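You operate a simulated robot arm through the tools that you are given. There is no shell and no other tool. Be economical: measure what you need, move in short steps, check, and stop when the job is done.

Carry out the task below with a simulated robot arm. There is one attempt and no reset: what you move stays moved.

JOB
Pull the grey drawer of the inspection bench open.

Only the result counts: the job must be done as asked and must still hold three seconds after the hand-in. Knocking over, shifting, dropping, spilling or breaking anything else fails it.

ROBOT AND FRAMES
A 6-joint arm with a two-finger parallel gripper, fixed in place. Base frame: the origin is at the foot of the arm, x ahead of it, y to its left, z up. Lengths are in cm, angles in degrees, forces in N, time in s.
With the tool pointing down near the work surface it reaches from about 20 to 62 cm from the base axis. Its first joint turns from -66.0 to 66.0 degrees. Payload 2.7 kg.
The TCP is the grasp point between the finger pads, 2.3 cm short of the fingertips. In the tool frame z runs along the fingers and y along their closing line. The gripper opens to 9.4 cm. The fingers are 3.8 cm wide and 1 cm thick; the gripper's body (5.4 by 9.6 cm) begins 3.9 cm behind the TCP.
Orientation is that of the tool frame in the base frame, as a unit quaternion [w, x, y, z]. With the fingers straight down and closing along the base's y, the tool's x points along the base's -x, its y along +y and its z along -z.

CONTROLS
- The arm moves only by the tool step_arm. Its argument "moves" is a list of rows, each a list of 3 entries, a list of its own where there are three numbers: the shift along the tool's x, y, z in units of 40 mm (1.0 is 40 mm), then the turn, a rotation vector about the tool's x, y, z in units of 4 degrees (1.0 is 4 degrees), then the finger opening in cm, from 0 to 9.4. In form: [[[dx, dy, dz], [rx, ry, rz], gripper], ...]. A call has 1 to 20 rows; each row shifts and turns the commanded pose from where the row before left it, along the tool's axes as they then stand. A call with a number of a shift or a turn outside -1 to 1 is refused whole. Each row takes 0.2 s and may step no farther than 5 cm and 8.6 degrees from the row before; otherwise, or with a gripper value out of range, the whole call is refused. Where a pose cannot be reached the arm comes as near as it can. A force on the tool above 40 N (or 10 N above the force at the start of the call, whichever is more), or a blocked arm, ends the call early, and 0.2 s more pass. Each finger travels about 4.5 cm/s and halts on what it meets, pressing with about 29 N; the grip force reading is that of the motor and also rises with nothing between the fingers. The clock runs only during rows and for 0.2 s after the last one: add rows that do not move to give the fingers time. It gives the time, the measured TCP pose, the force on the tool (base axes), the opening and the grip force at its end, in the units of the frame above (readings bear some noise), and new pictures: "show" is both (left out), scene, wrist or none.
- Cameras (640 x 400 px; columns grow to the right, rows downward): "scene" is fixed at [5.37, -41.72, 140.4]; the picture's right is [0.92, -0.39, 0.00], its down [-0.21, -0.51, -0.83] and it looks along [0.32, 0.77, -0.55] (base axes); focal length 319 px, centre (320, 200). "wrist" rides on the gripper at [-3.9, 0, -4.4] in the tool frame; the picture's right is [0.00, -1.00, 0.00], its down [0.97, 0.00, -0.24] and it looks along [0.24, 0.00, 0.97] (tool axes); focal length 218 px, centre (320, 200).
- pixel_to_xyz(camera, pixels): for up to 12 pixels [column, row] of the newest picture of that camera ("zoom" is the newest enlarged one), the place [x, y, z] in the base frame of the surface seen there, good to about 0.2 cm. No time passes.
- inspect(camera, box): a new picture of the part [left, top, right, bottom] of that camera's present view, enlarged. No time passes.
- job_done(): hands the job in; it is judged then, once.

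Keep the steps short. Do not move on a guess: measure, check each grasp and each placing, and mend mistakes. In all there are 60 turns and 120 pictures (those below and enlarged ones count). Leave the gripper open and the arm clear of the work at the hand-in unless told otherwise, and finish with a single line.

The tools are called after "Emit:" by a JSON object that holds its "op" and its "data". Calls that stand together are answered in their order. step_arm: Moves the arm, as the interface text tells. Its arguments: {"type":"object","properties":{"moves":{"type":"array","items":{"type":"array"}},"show":{"type":"string","enum":["both","scene","wrist","none"]}},"required":["moves"]} The other tools are called the same way: pixel_to_xyz (camera, pixels) gives the place of the surface under pixels of a picture; inspect (camera, box) takes an enlarged picture of a part of a camera's view; job_done () hands the job in.

At the start:

```text
time_s: 0.0
tcp_pos: [39.18, 28.57, 106.52]
tcp_rot: [0.0, 0.0, 1.0, 0.0]
wrist_force: [-0.6, -0.3, -0.7]
opening: 9.39
finger_force: 0.1
```

scene: 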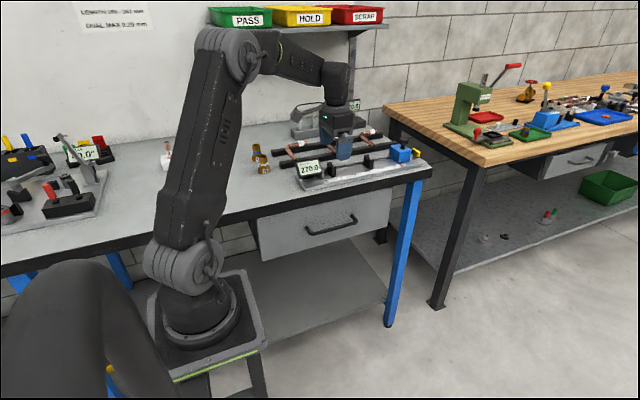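
wrist: 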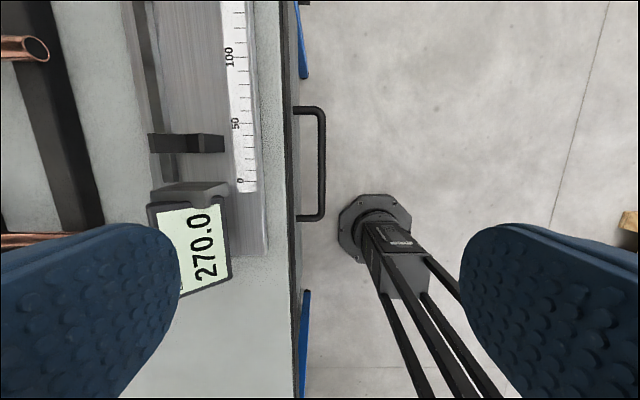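

I see the drawer's handle in the scene at about (330,225) and in the wrist view at (320,160). I'll enlarge it and measure it first.

Emit:
{"op": "inspect", "data": {"camera": "scene", "box": [240, 150, 440, 275]}}

Emit:
{"op": "pixel_to_xyz", "data": {"camera": "wrist", "pixels": [[321, 115], [321, 160], [321, 210], [308, 110], [308, 217], [293, 160], [286, 160], [270, 160], [298, 104], [298, 222]]}}

Emit:
{"op": "pixel_to_xyz", "data": {"camera": "scene", "pixels": [[308, 232], [330, 227], [354, 217], [290, 215], [330, 203], [270, 250], [375, 225], [330, 245]]}}

```text
3.20 times, centred on (340, 212) of scene
```

zoom: 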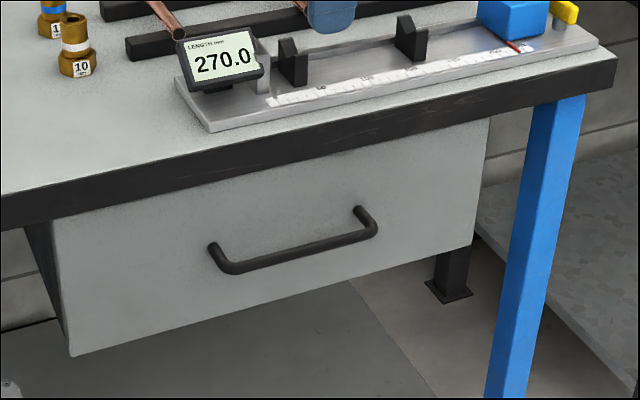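

```text
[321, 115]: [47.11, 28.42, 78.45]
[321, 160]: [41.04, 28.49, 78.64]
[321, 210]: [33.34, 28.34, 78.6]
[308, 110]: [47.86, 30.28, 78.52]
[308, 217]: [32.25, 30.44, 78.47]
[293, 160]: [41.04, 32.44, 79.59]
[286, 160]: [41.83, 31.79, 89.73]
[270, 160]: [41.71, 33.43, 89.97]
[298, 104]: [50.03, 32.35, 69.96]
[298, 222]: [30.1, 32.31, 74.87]
```

```text
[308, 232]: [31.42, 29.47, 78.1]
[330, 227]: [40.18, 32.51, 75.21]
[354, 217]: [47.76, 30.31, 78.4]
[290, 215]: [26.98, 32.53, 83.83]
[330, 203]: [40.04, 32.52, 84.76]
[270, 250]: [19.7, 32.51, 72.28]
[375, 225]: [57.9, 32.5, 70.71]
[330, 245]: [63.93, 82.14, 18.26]
```

The handle bar is centred near (40, 28.4, 78.1) and runs along x from 32 to 48. The drawer front is at y=32.5 and the bench edge at y≈31.8. Pointing straight down, the gripper body would hit the bench edge. So I'll back off along -y first, then tilt the tool about 60° towards +y.

Emit:
{"op": "step_arm", "data": {"moves": [[[0, -0.9, 0], [0, 0, 0], 9.0], [[0, -0.9, 0], [0, 0, 0], 8], [[0, -0.9, 0], [0, 0, 0], 7], [[0, -0.9, 0], [0, 0, 0], 6], [[0, 0, 0], [-1, 0, 0], 5], [[0, 0, 0], [-1, 0, 0], 4], [[0, 0, 0], [-1, 0, 0], 4], [[0, 0, 0], [-1, 0, 0], 4], [[0, 0, 0], [-1, 0, 0], 4], [[0, 0, 0], [-1, 0, 0], 4], [[0, 0, 0], [-1, 0, 0], 4], [[0, 0, 0], [-1, 0, 0], 4]]}}

```text
time_s: 2.6
tcp_pos: [39.16, 14.27, 106.49]
tcp_rot: [0.0, -0.001, 0.961, 0.276]
wrist_force: [-0.3, 0.1, -0.4]
opening: 3.99
finger_force: 0.0
```

scene: 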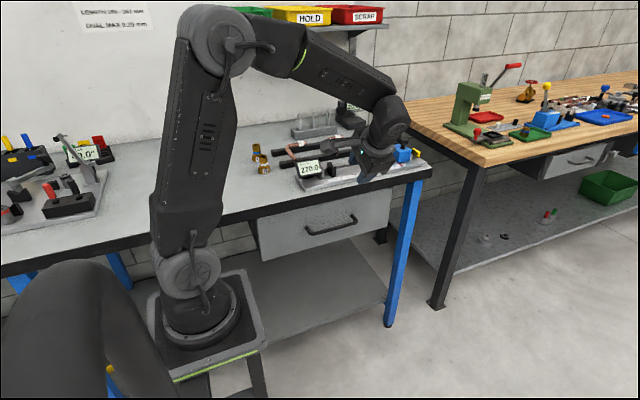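
wrist: 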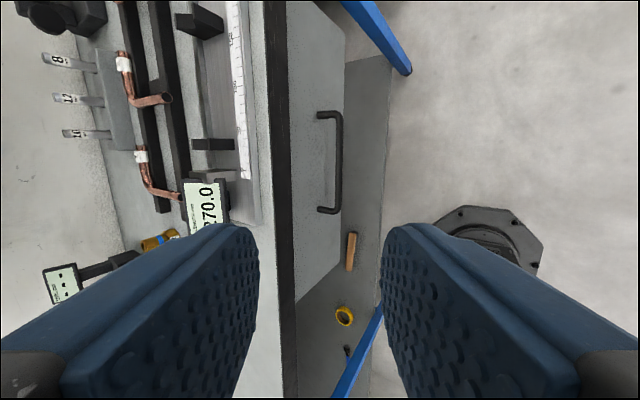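

The arm is at 32° of tilt with no contact. I'll turn the last 28° and come halfway down to the point in front of the handle.

Emit:
{"op": "step_arm", "data": {"moves": [[[0, 0, 0], [-1, 0, 0], 4], [[0, 0, 0], [-1, 0, 0], 4], [[0, 0, 0], [-1, 0, 0], 4], [[0, 0, 0], [-1, 0, 0], 4], [[0, 0, 0], [-1, 0, 0], 4], [[0, 0, 0], [-1, 0, 0], 4], [[0, 0, 0], [-1, 0, 0], 4], [[-0.04, -0.73, 0.5], [0, 0, 0], 4], [[-0.04, -0.73, 0.5], [0, 0, 0], 4], [[-0.04, -0.73, 0.5], [0, 0, 0], 4], [[0, 0, 0], [0, 0, 0], 4]]}}

```text
time_s: 5.0
tcp_pos: [39.78, 15.13, 95.8]
tcp_rot: [0.0, 0.0, 0.866, 0.5]
wrist_force: [0.2, -0.1, -0.2]
opening: 4.02
finger_force: 0.1
```

scene: 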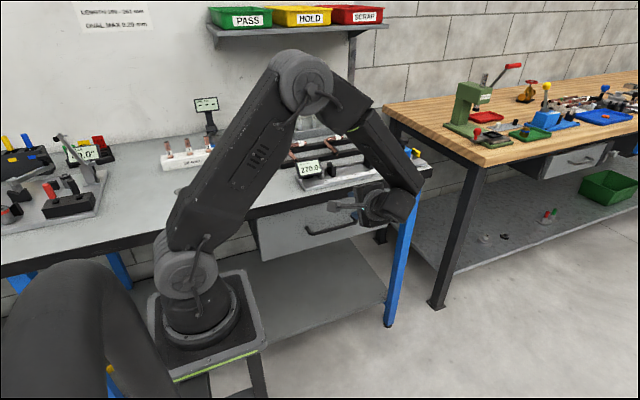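
wrist: 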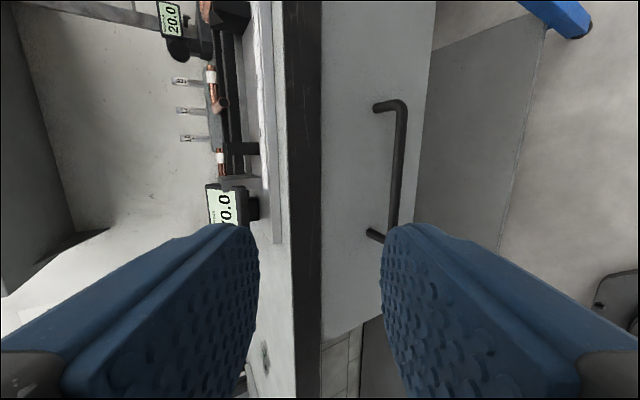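

All is well and the tilt is 60°. Next I'll go to the point about 9 cm in front of the bar, along the tool axis.

Emit:
{"op": "step_arm", "data": {"moves": [[[-0.03, -0.543, 0.709], [0, 0, 0], 4], [[-0.03, -0.543, 0.709], [0, 0, 0], 4], [[-0.03, -0.543, 0.709], [0, 0, 0], 4], [[-0.03, -0.543, 0.709], [0, 0, 0], 4], [[0, 0, 0], [0, 0, 0], 4]]}}

```text
time_s: 6.2
tcp_pos: [40.18, 20.5, 82.75]
tcp_rot: [0.0, 0.0, 0.867, 0.499]
wrist_force: [0.8, 0.3, -0.4]
opening: 3.99
finger_force: 0.0
```

scene: 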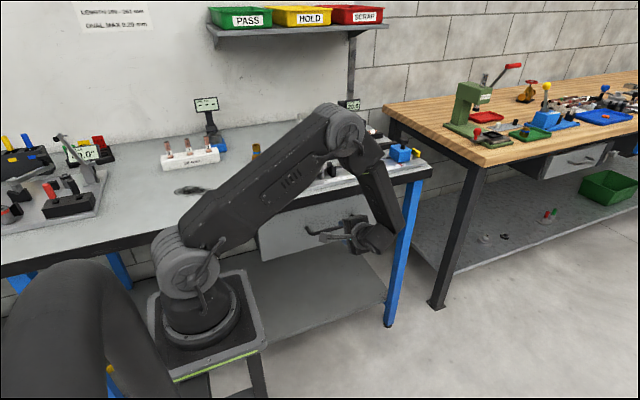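
wrist: 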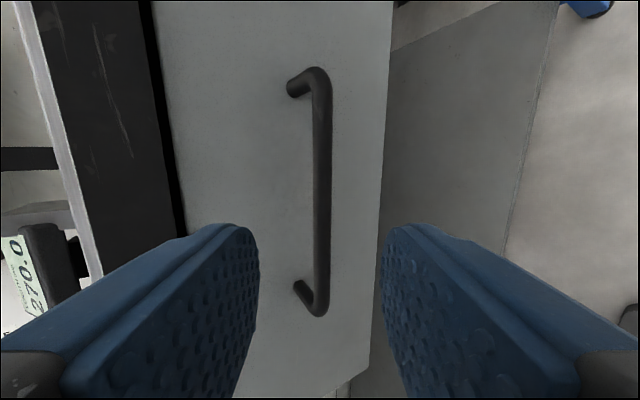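

The bar lies midway between the fingers, at column 322. I'll measure it again from this close.

Emit:
{"op": "pixel_to_xyz", "data": {"camera": "wrist", "pixels": [[315, 200], [322, 200], [329, 200], [322, 120], [320, 270], [270, 200], [350, 200], [170, 150], [130, 150]]}}

```text
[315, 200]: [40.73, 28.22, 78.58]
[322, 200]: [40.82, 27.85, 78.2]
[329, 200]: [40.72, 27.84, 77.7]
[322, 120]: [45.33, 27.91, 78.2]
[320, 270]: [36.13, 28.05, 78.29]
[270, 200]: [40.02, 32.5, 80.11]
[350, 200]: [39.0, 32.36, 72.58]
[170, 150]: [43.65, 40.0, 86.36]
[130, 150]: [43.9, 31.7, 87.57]
```

The bar's centre is near y=28.4, z=78.0. From here that is 9.1 cm along the tool axis and -0.15 cm in tool y. I'll advance with the fingers at 4 cm.

Emit:
{"op": "step_arm", "data": {"moves": [[[0, -0.01, 0.5], [0, 0, 0], 4], [[0, -0.01, 0.5], [0, 0, 0], 4], [[0, -0.01, 0.5], [0, 0, 0], 4], [[0, -0.01, 0.4], [0, 0, 0], 4], [[0, 0, 0.35], [0, 0, 0], 4], [[0, 0, 0], [0, 0, 0], 4]]}}

```text
time_s: 7.6
tcp_pos: [40.05, 28.4, 77.99]
tcp_rot: [0.0, 0.0, 0.867, 0.499]
wrist_force: [-0.8, 0.7, -0.1]
opening: 3.97
finger_force: 0.1
```

scene: 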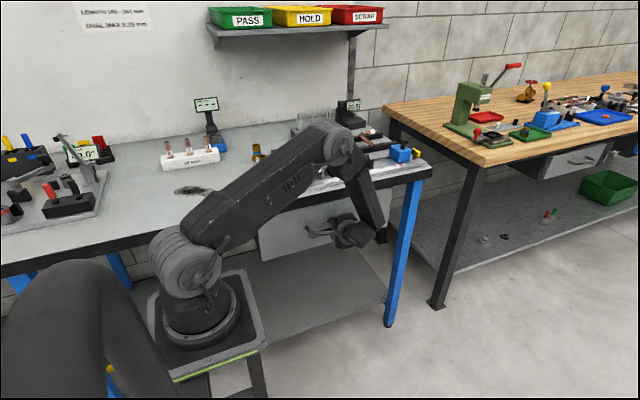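
wrist: 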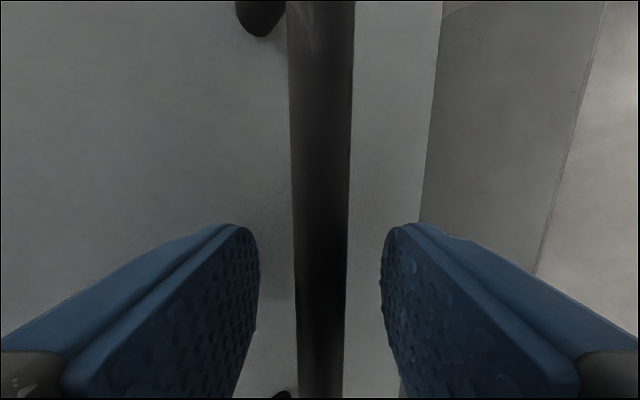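

The bar is centred between the pads and nothing is touching. I'll close the fingers.

Emit:
{"op": "step_arm", "data": {"moves": [[[0, 0, 0], [0, 0, 0], 2.5], [[0, 0, 0], [0, 0, 0], 1.4], [[0, 0, 0], [0, 0, 0], 0.5], [[0, 0, 0], [0, 0, 0], 0.5], [[0, 0, 0], [0, 0, 0], 0.5]], "show": "wrist"}}

```text
time_s: 8.8
tcp_pos: [40.22, 28.38, 77.97]
tcp_rot: [0.0, -0.001, 0.866, 0.501]
wrist_force: [0.6, 0.2, -3.2]
opening: 1.18
finger_force: 44.6
```

wrist: 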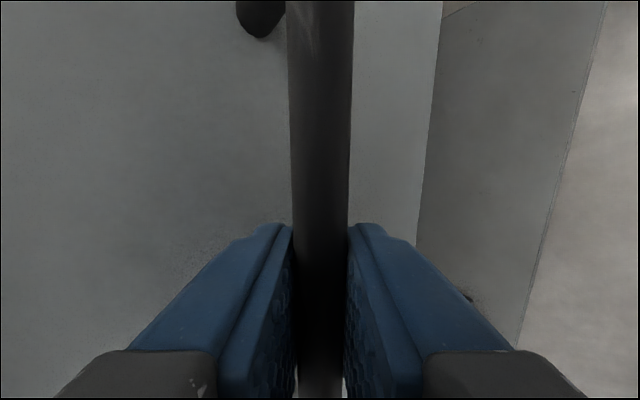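

The fingers hold the bar at 1.18 cm opening. Next I'll pull slowly straight along -y, 4 cm for a start.

Emit:
{"op": "step_arm", "data": {"moves": [[[0, -0.0625, -0.10825], [0, 0, 0], 0.5], [[0, -0.0625, -0.10825], [0, 0, 0], 0.5], [[0, -0.125, -0.2165], [0, 0, 0], 0.5], [[0, -0.125, -0.2165], [0, 0, 0], 0.5], [[0, -0.125, -0.2165], [0, 0, 0], 0.5]]}}

```text
time_s: 10.0
tcp_pos: [40.14, 24.18, 78.03]
tcp_rot: [0.001, 0.001, 0.866, 0.501]
wrist_force: [-4.9, 0.8, -2.6]
opening: 1.18
finger_force: 45.5
```

scene: 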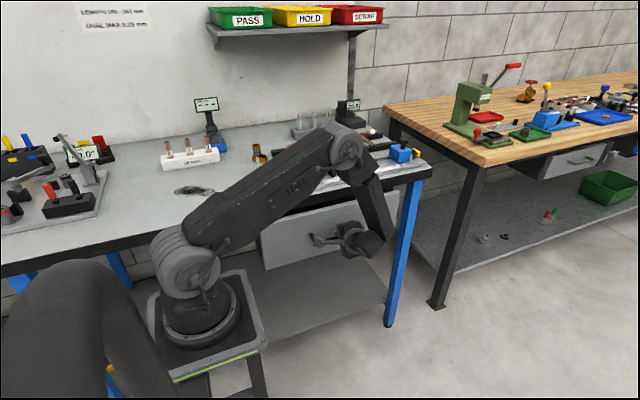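
wrist: 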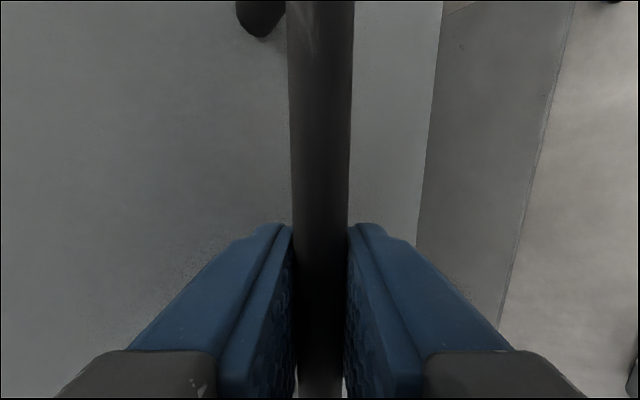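

The drawer follows with little force. I'll continue by 6 cm and watch the force and the arm's clearance to the drawer corner.

Emit:
{"op": "step_arm", "data": {"moves": [[[0, -0.125, -0.2165], [0, 0, 0], 0.5], [[0, -0.125, -0.2165], [0, 0, 0], 0.5], [[0, -0.125, -0.2165], [0, 0, 0], 0.5], [[0, -0.125, -0.2165], [0, 0, 0], 0.5], [[0, -0.125, -0.2165], [0, 0, 0], 0.5], [[0, -0.125, -0.2165], [0, 0, 0], 0.5]]}}

```text
time_s: 11.4
tcp_pos: [40.16, 18.23, 78.06]
tcp_rot: [0.001, -0.001, 0.866, 0.5]
wrist_force: [-2.7, 0.9, 0.4]
opening: 1.15
finger_force: 44.6
```

scene: 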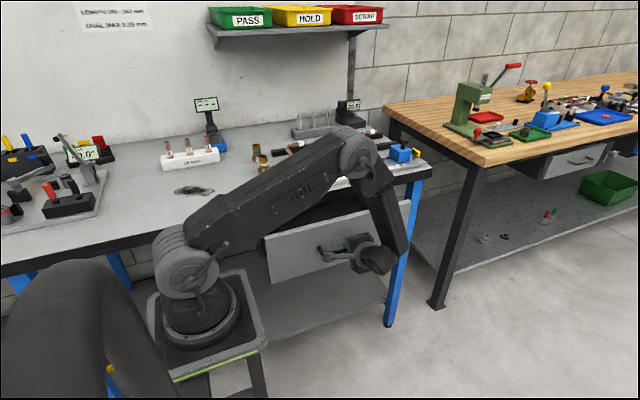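
wrist: 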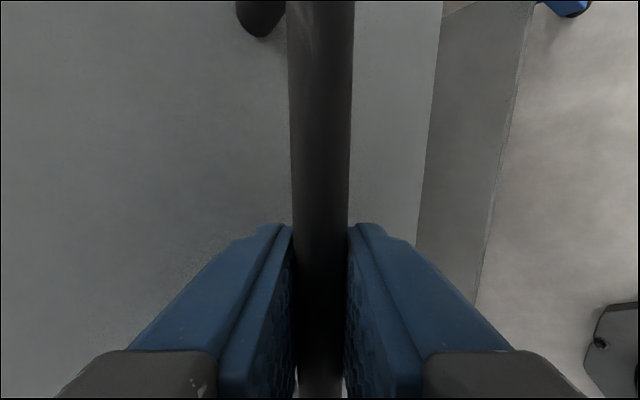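

The drawer is now open by 10 cm. I'll enlarge and measure the gap between its left corner and the upper arm before I go farther.

Emit:
{"op": "inspect", "data": {"camera": "scene", "box": [200, 160, 420, 298]}}

Emit:
{"op": "pixel_to_xyz", "data": {"camera": "scene", "pixels": [[266, 240], [272, 280], [262, 226], [240, 238], [290, 212], [330, 190], [230, 215], [280, 185], [185, 265], [205, 285], [405, 205], [350, 180]]}}

```text
2.90 times, centred on (310, 229) of scene
```

zoom: 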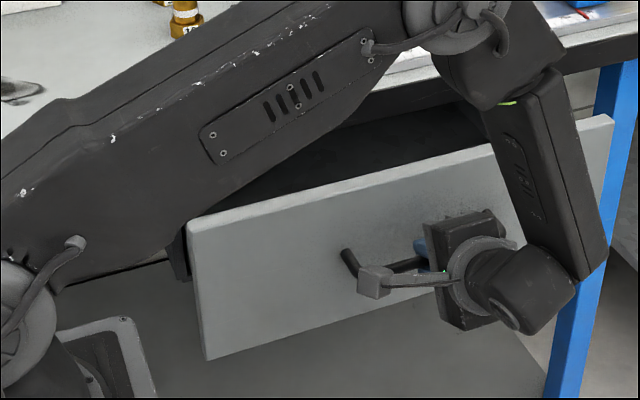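

```text
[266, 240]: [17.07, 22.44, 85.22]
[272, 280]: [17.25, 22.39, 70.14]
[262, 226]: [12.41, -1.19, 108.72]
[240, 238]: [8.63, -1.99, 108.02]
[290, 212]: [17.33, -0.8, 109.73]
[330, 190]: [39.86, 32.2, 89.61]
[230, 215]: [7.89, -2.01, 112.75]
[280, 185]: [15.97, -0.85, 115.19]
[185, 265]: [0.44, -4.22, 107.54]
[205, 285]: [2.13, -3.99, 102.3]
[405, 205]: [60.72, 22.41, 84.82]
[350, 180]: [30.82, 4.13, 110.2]
```

The upper arm is above z≈100 and the drawer top at z≈86, so there is plenty of room. The drawer front is at y=22.4. I'll pull 6 cm more.

Emit:
{"op": "step_arm", "data": {"moves": [[[0, -0.125, -0.2165], [0, 0, 0], 0.5], [[0, -0.125, -0.2165], [0, 0, 0], 0.5], [[0, -0.125, -0.2165], [0, 0, 0], 0.5], [[0, -0.125, -0.2165], [0, 0, 0], 0.5], [[0, -0.125, -0.2165], [0, 0, 0], 0.5], [[0, -0.125, -0.2165], [0, 0, 0], 0.5]]}}

```text
time_s: 12.8
tcp_pos: [40.25, 12.13, 78.0]
tcp_rot: [0.0, 0.0, 0.866, 0.501]
wrist_force: [-2.8, -1.2, -2.7]
opening: 1.18
finger_force: 45.0
```

scene: 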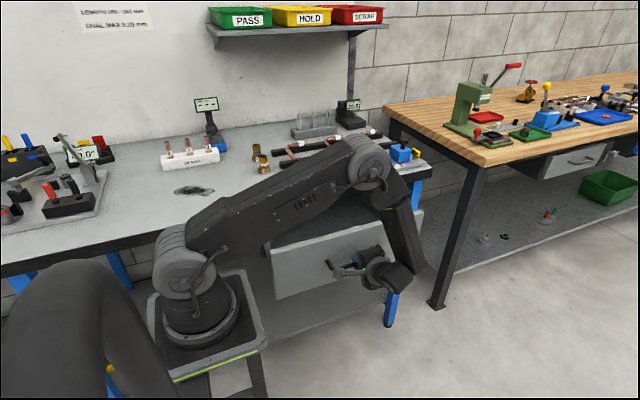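
wrist: 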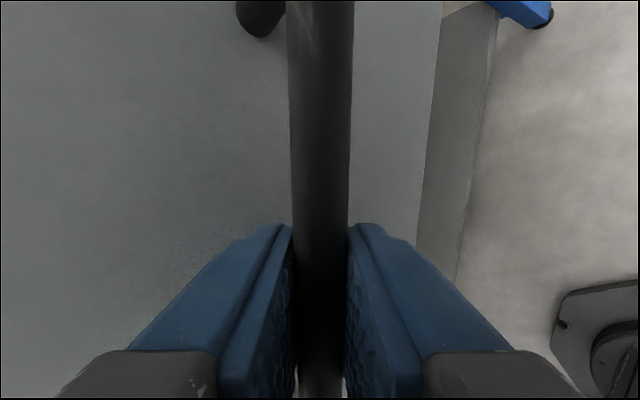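

The drawer is open by 16 cm and still slides freely. I'll go on gently for 4 cm more, watching for an end stop.

Emit:
{"op": "step_arm", "data": {"moves": [[[0, -0.0625, -0.10825], [0, 0, 0], 0.5], [[0, -0.0625, -0.10825], [0, 0, 0], 0.5], [[0, -0.0625, -0.10825], [0, 0, 0], 0.5], [[0, -0.0625, -0.10825], [0, 0, 0], 0.5], [[0, -0.0625, -0.10825], [0, 0, 0], 0.5], [[0, -0.0625, -0.10825], [0, 0, 0], 0.5], [[0, -0.0625, -0.10825], [0, 0, 0], 0.5], [[0, -0.0625, -0.10825], [0, 0, 0], 0.5]]}}

```text
time_s: 14.6
tcp_pos: [40.11, 8.25, 78.04]
tcp_rot: [0.0, 0.0, 0.866, 0.499]
wrist_force: [-7.3, 1.4, -5.1]
opening: 1.16
finger_force: 44.6
```

scene: 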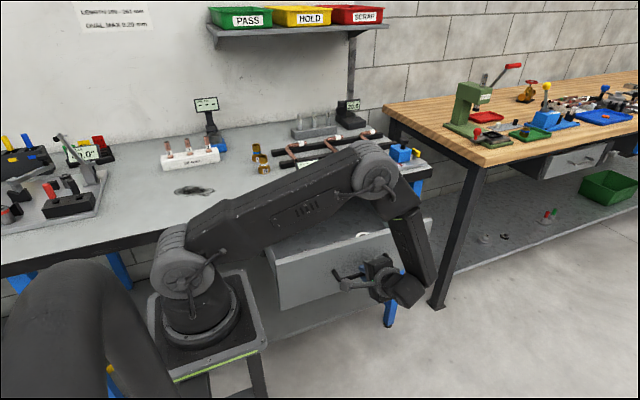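
wrist: 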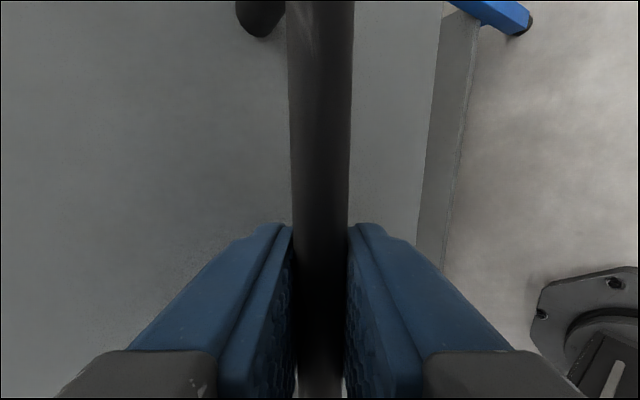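

The drawer is open by 20 cm, with the forces still low. I'll check how close its left corner is to the arm's pedestal and look inside the drawer.

Emit:
{"op": "inspect", "data": {"camera": "scene", "box": [200, 180, 440, 330]}}

Emit:
{"op": "pixel_to_xyz", "data": {"camera": "scene", "pixels": [[276, 260], [282, 300], [246, 280], [264, 342], [240, 320], [230, 300], [430, 220], [362, 235], [340, 240], [310, 245]]}}

```text
2.67 times, centred on (320, 255) of scene
```

zoom: 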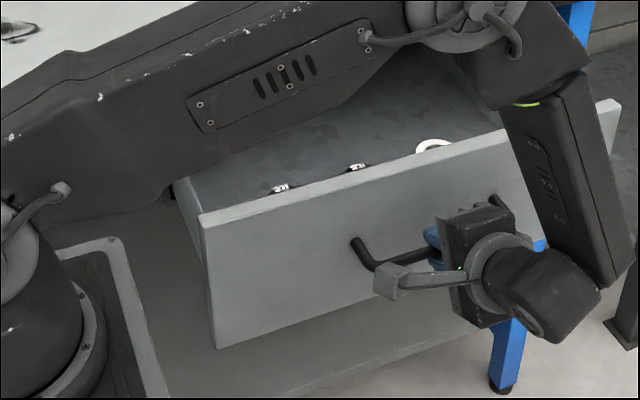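

```text
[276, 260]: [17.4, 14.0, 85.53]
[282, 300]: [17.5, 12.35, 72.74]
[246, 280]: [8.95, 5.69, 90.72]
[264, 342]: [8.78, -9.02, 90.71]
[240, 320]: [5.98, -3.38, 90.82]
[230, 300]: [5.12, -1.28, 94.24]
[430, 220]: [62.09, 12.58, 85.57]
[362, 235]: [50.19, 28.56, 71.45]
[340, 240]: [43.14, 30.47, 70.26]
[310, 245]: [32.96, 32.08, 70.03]
```

The pedestal edge is at x≈9 and the drawer side at x≈17, so it is clear. The drawer holds some ring parts. I'll draw it on slowly, up to 4 cm, to see whether the end stop is near.

Emit:
{"op": "step_arm", "data": {"moves": [[[0, -0.0625, -0.10825], [0, 0, 0], 0.5], [[0, -0.0625, -0.10825], [0, 0, 0], 0.5], [[0, -0.0625, -0.10825], [0, 0, 0], 0.5], [[0, -0.0625, -0.10825], [0, 0, 0], 0.5], [[0, -0.0625, -0.10825], [0, 0, 0], 0.5], [[0, -0.0625, -0.10825], [0, 0, 0], 0.5], [[0, -0.0625, -0.10825], [0, 0, 0], 0.5], [[0, -0.0625, -0.10825], [0, 0, 0], 0.5]], "show": "scene"}}

```text
time_s: 16.4
tcp_pos: [40.16, 4.2, 77.98]
tcp_rot: [0.001, -0.001, 0.866, 0.5]
wrist_force: [-10.3, -0.1, -1.5]
opening: 1.17
finger_force: 45.2
```

scene: 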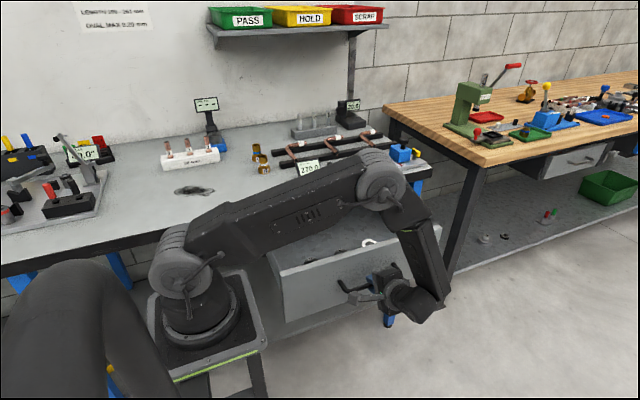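

It is 24 cm open and still free. I'll go on 4 cm more in the same gentle way.

Emit:
{"op": "step_arm", "data": {"moves": [[[0, -0.0625, -0.10825], [0, 0, 0], 0.5], [[0, -0.0625, -0.10825], [0, 0, 0], 0.5], [[0, -0.0625, -0.10825], [0, 0, 0], 0.5], [[0, -0.0625, -0.10825], [0, 0, 0], 0.5], [[0, -0.0625, -0.10825], [0, 0, 0], 0.5], [[0, -0.0625, -0.10825], [0, 0, 0], 0.5], [[0, -0.0625, -0.10825], [0, 0, 0], 0.5], [[0, -0.0625, -0.10825], [0, 0, 0], 0.5]], "show": "scene"}}

```text
time_s: 18.2
tcp_pos: [40.12, 0.18, 77.95]
tcp_rot: [0.0, 0.0, 0.866, 0.5]
wrist_force: [-9.4, 0.6, -1.6]
opening: 1.16
finger_force: 45.5
```

scene: 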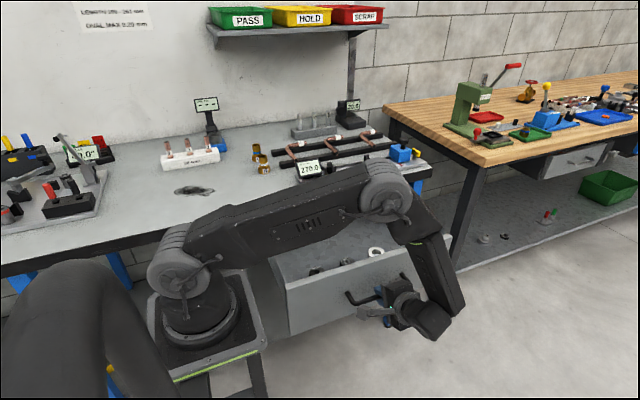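

The drawer is 28 cm open. I'll make one last probe of 3 cm to find the stop.

Emit:
{"op": "step_arm", "data": {"moves": [[[0, -0.0625, -0.10825], [0, 0, 0], 0.5], [[0, -0.0625, -0.10825], [0, 0, 0], 0.5], [[0, -0.0625, -0.10825], [0, 0, 0], 0.5], [[0, -0.0625, -0.10825], [0, 0, 0], 0.5], [[0, -0.0625, -0.10825], [0, 0, 0], 0.5], [[0, -0.0625, -0.10825], [0, 0, 0], 0.5], [[0, 0, 0], [0, 0, 0], 0.5]]}}

```text
time_s: 19.8
tcp_pos: [40.08, -2.85, 77.86]
tcp_rot: [0.0, -0.001, 0.866, 0.5]
wrist_force: [-8.3, 0.3, -5.2]
opening: 1.15
finger_force: 45.3
```

scene: 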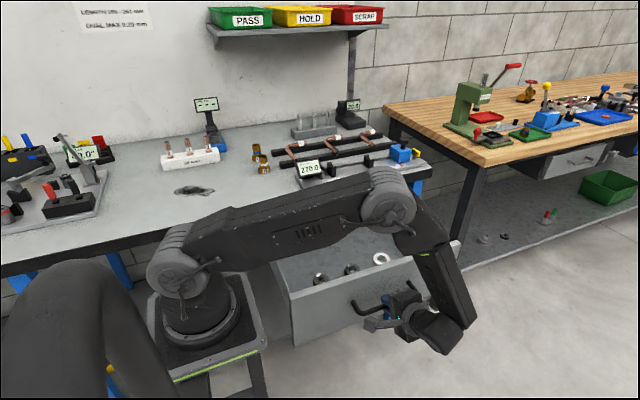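
wrist: 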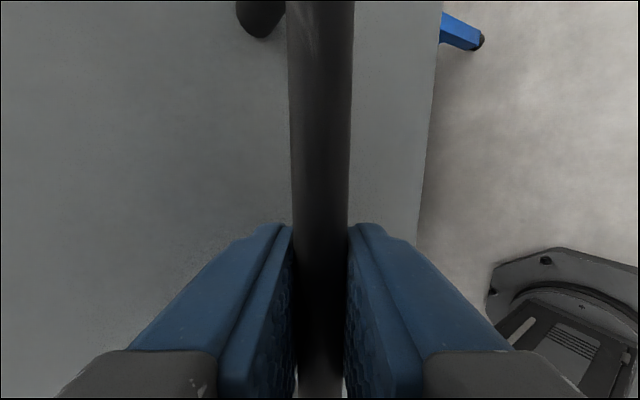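

The drawer is 31 cm out, its parts inside are lying still, and there's no sign of a stop. That is well open, so I'll release the bar and hold still.

Emit:
{"op": "step_arm", "data": {"moves": [[[0, 0, 0], [0, 0, 0], 2], [[0, 0, 0], [0, 0, 0], 3], [[0, 0, 0], [0, 0, 0], 4], [[0, 0, 0], [0, 0, 0], 4], [[0, 0, 0], [0, 0, 0], 4]], "show": "wrist"}}

```text
time_s: 21.0
tcp_pos: [40.2, -2.7, 78.05]
tcp_rot: [0.001, 0.0, 0.866, 0.5]
wrist_force: [0.4, 1.1, 0.1]
opening: 3.98
finger_force: 0.1
```

wrist: 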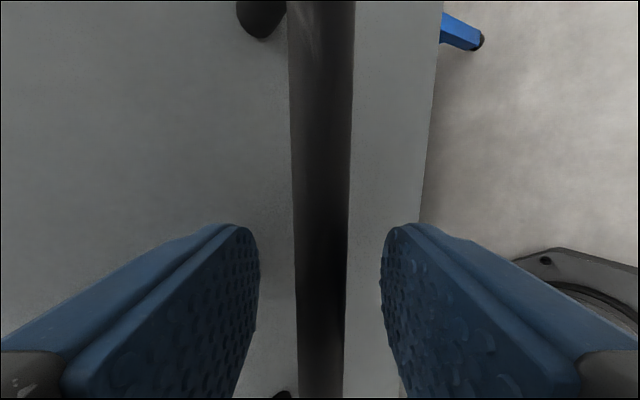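

The bar is free and the force is near zero. I'll back out along the tool axis by 10 cm.

Emit:
{"op": "step_arm", "data": {"moves": [[[0, 0, -0.25], [0, 0, 0], 4], [[0, 0, -0.4], [0, 0, 0], 4], [[0, 0, -0.5], [0, 0, 0], 4], [[0, 0, -0.5], [0, 0, 0], 4], [[0, 0, -0.5], [0, 0, 0], 5], [[0, 0, -0.4], [0, 0, 0], 6], [[0, 0, 0], [0, 0, 0], 7], [[0, 0, 0], [0, 0, 0], 8]]}}

```text
time_s: 22.8
tcp_pos: [40.24, -11.43, 83.11]
tcp_rot: [0.0, 0.0, 0.866, 0.5]
wrist_force: [0.4, -0.3, 0.6]
opening: 7.99
finger_force: 0.0
```

scene: 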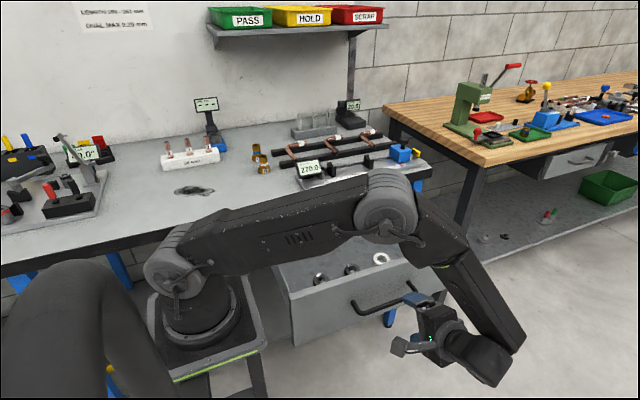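
wrist: 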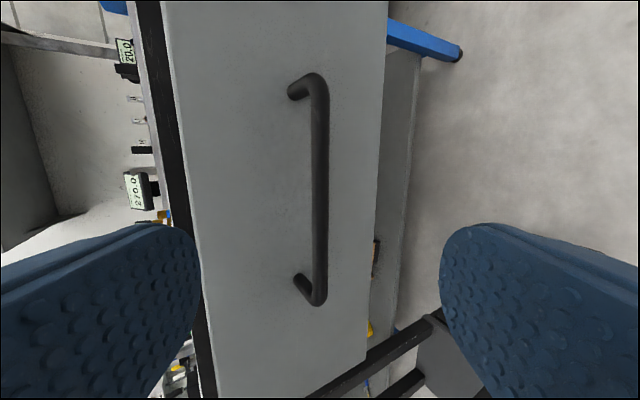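

The gripper is clear. I'll check where the drawer front stands now.

Emit:
{"op": "pixel_to_xyz", "data": {"camera": "wrist", "pixels": [[321, 200], [250, 200], [350, 200]]}}

Emit:
{"op": "step_arm", "data": {"moves": [[[0, 0, 0], [0, 0, 0], 8], [[0, 0, 0], [0, 0, 0], 8], [[0, 0, 0], [0, 0, 0], 8], [[0, 0, 0], [0, 0, 0], 8], [[0, 0, 0], [0, 0, 0], 8]], "show": "wrist"}}

```text
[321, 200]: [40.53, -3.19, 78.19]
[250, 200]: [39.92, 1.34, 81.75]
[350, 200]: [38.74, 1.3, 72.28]
```

```text
time_s: 24.0
tcp_pos: [40.01, -11.4, 82.97]
tcp_rot: [0.001, 0.0, 0.866, 0.5]
wrist_force: [0.4, 0.1, -0.2]
opening: 7.99
finger_force: 0.1
```

wrist: 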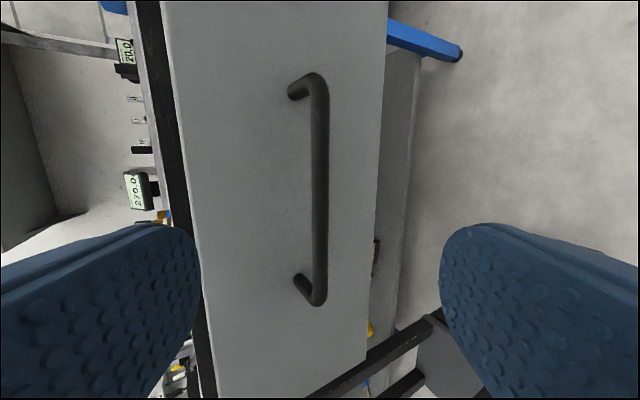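

The drawer front rests at y≈1.3, so it is 31 cm open, and it has not moved since I let go. The gripper is open and clear, so I'll hand in.

Emit:
{"op": "job_done", "data": {}}

```text
The job is handed in.
```

The grey drawer of the inspection bench is open by about 31 cm and stayed put after I let go; the job is handed in with the gripper open and clear.
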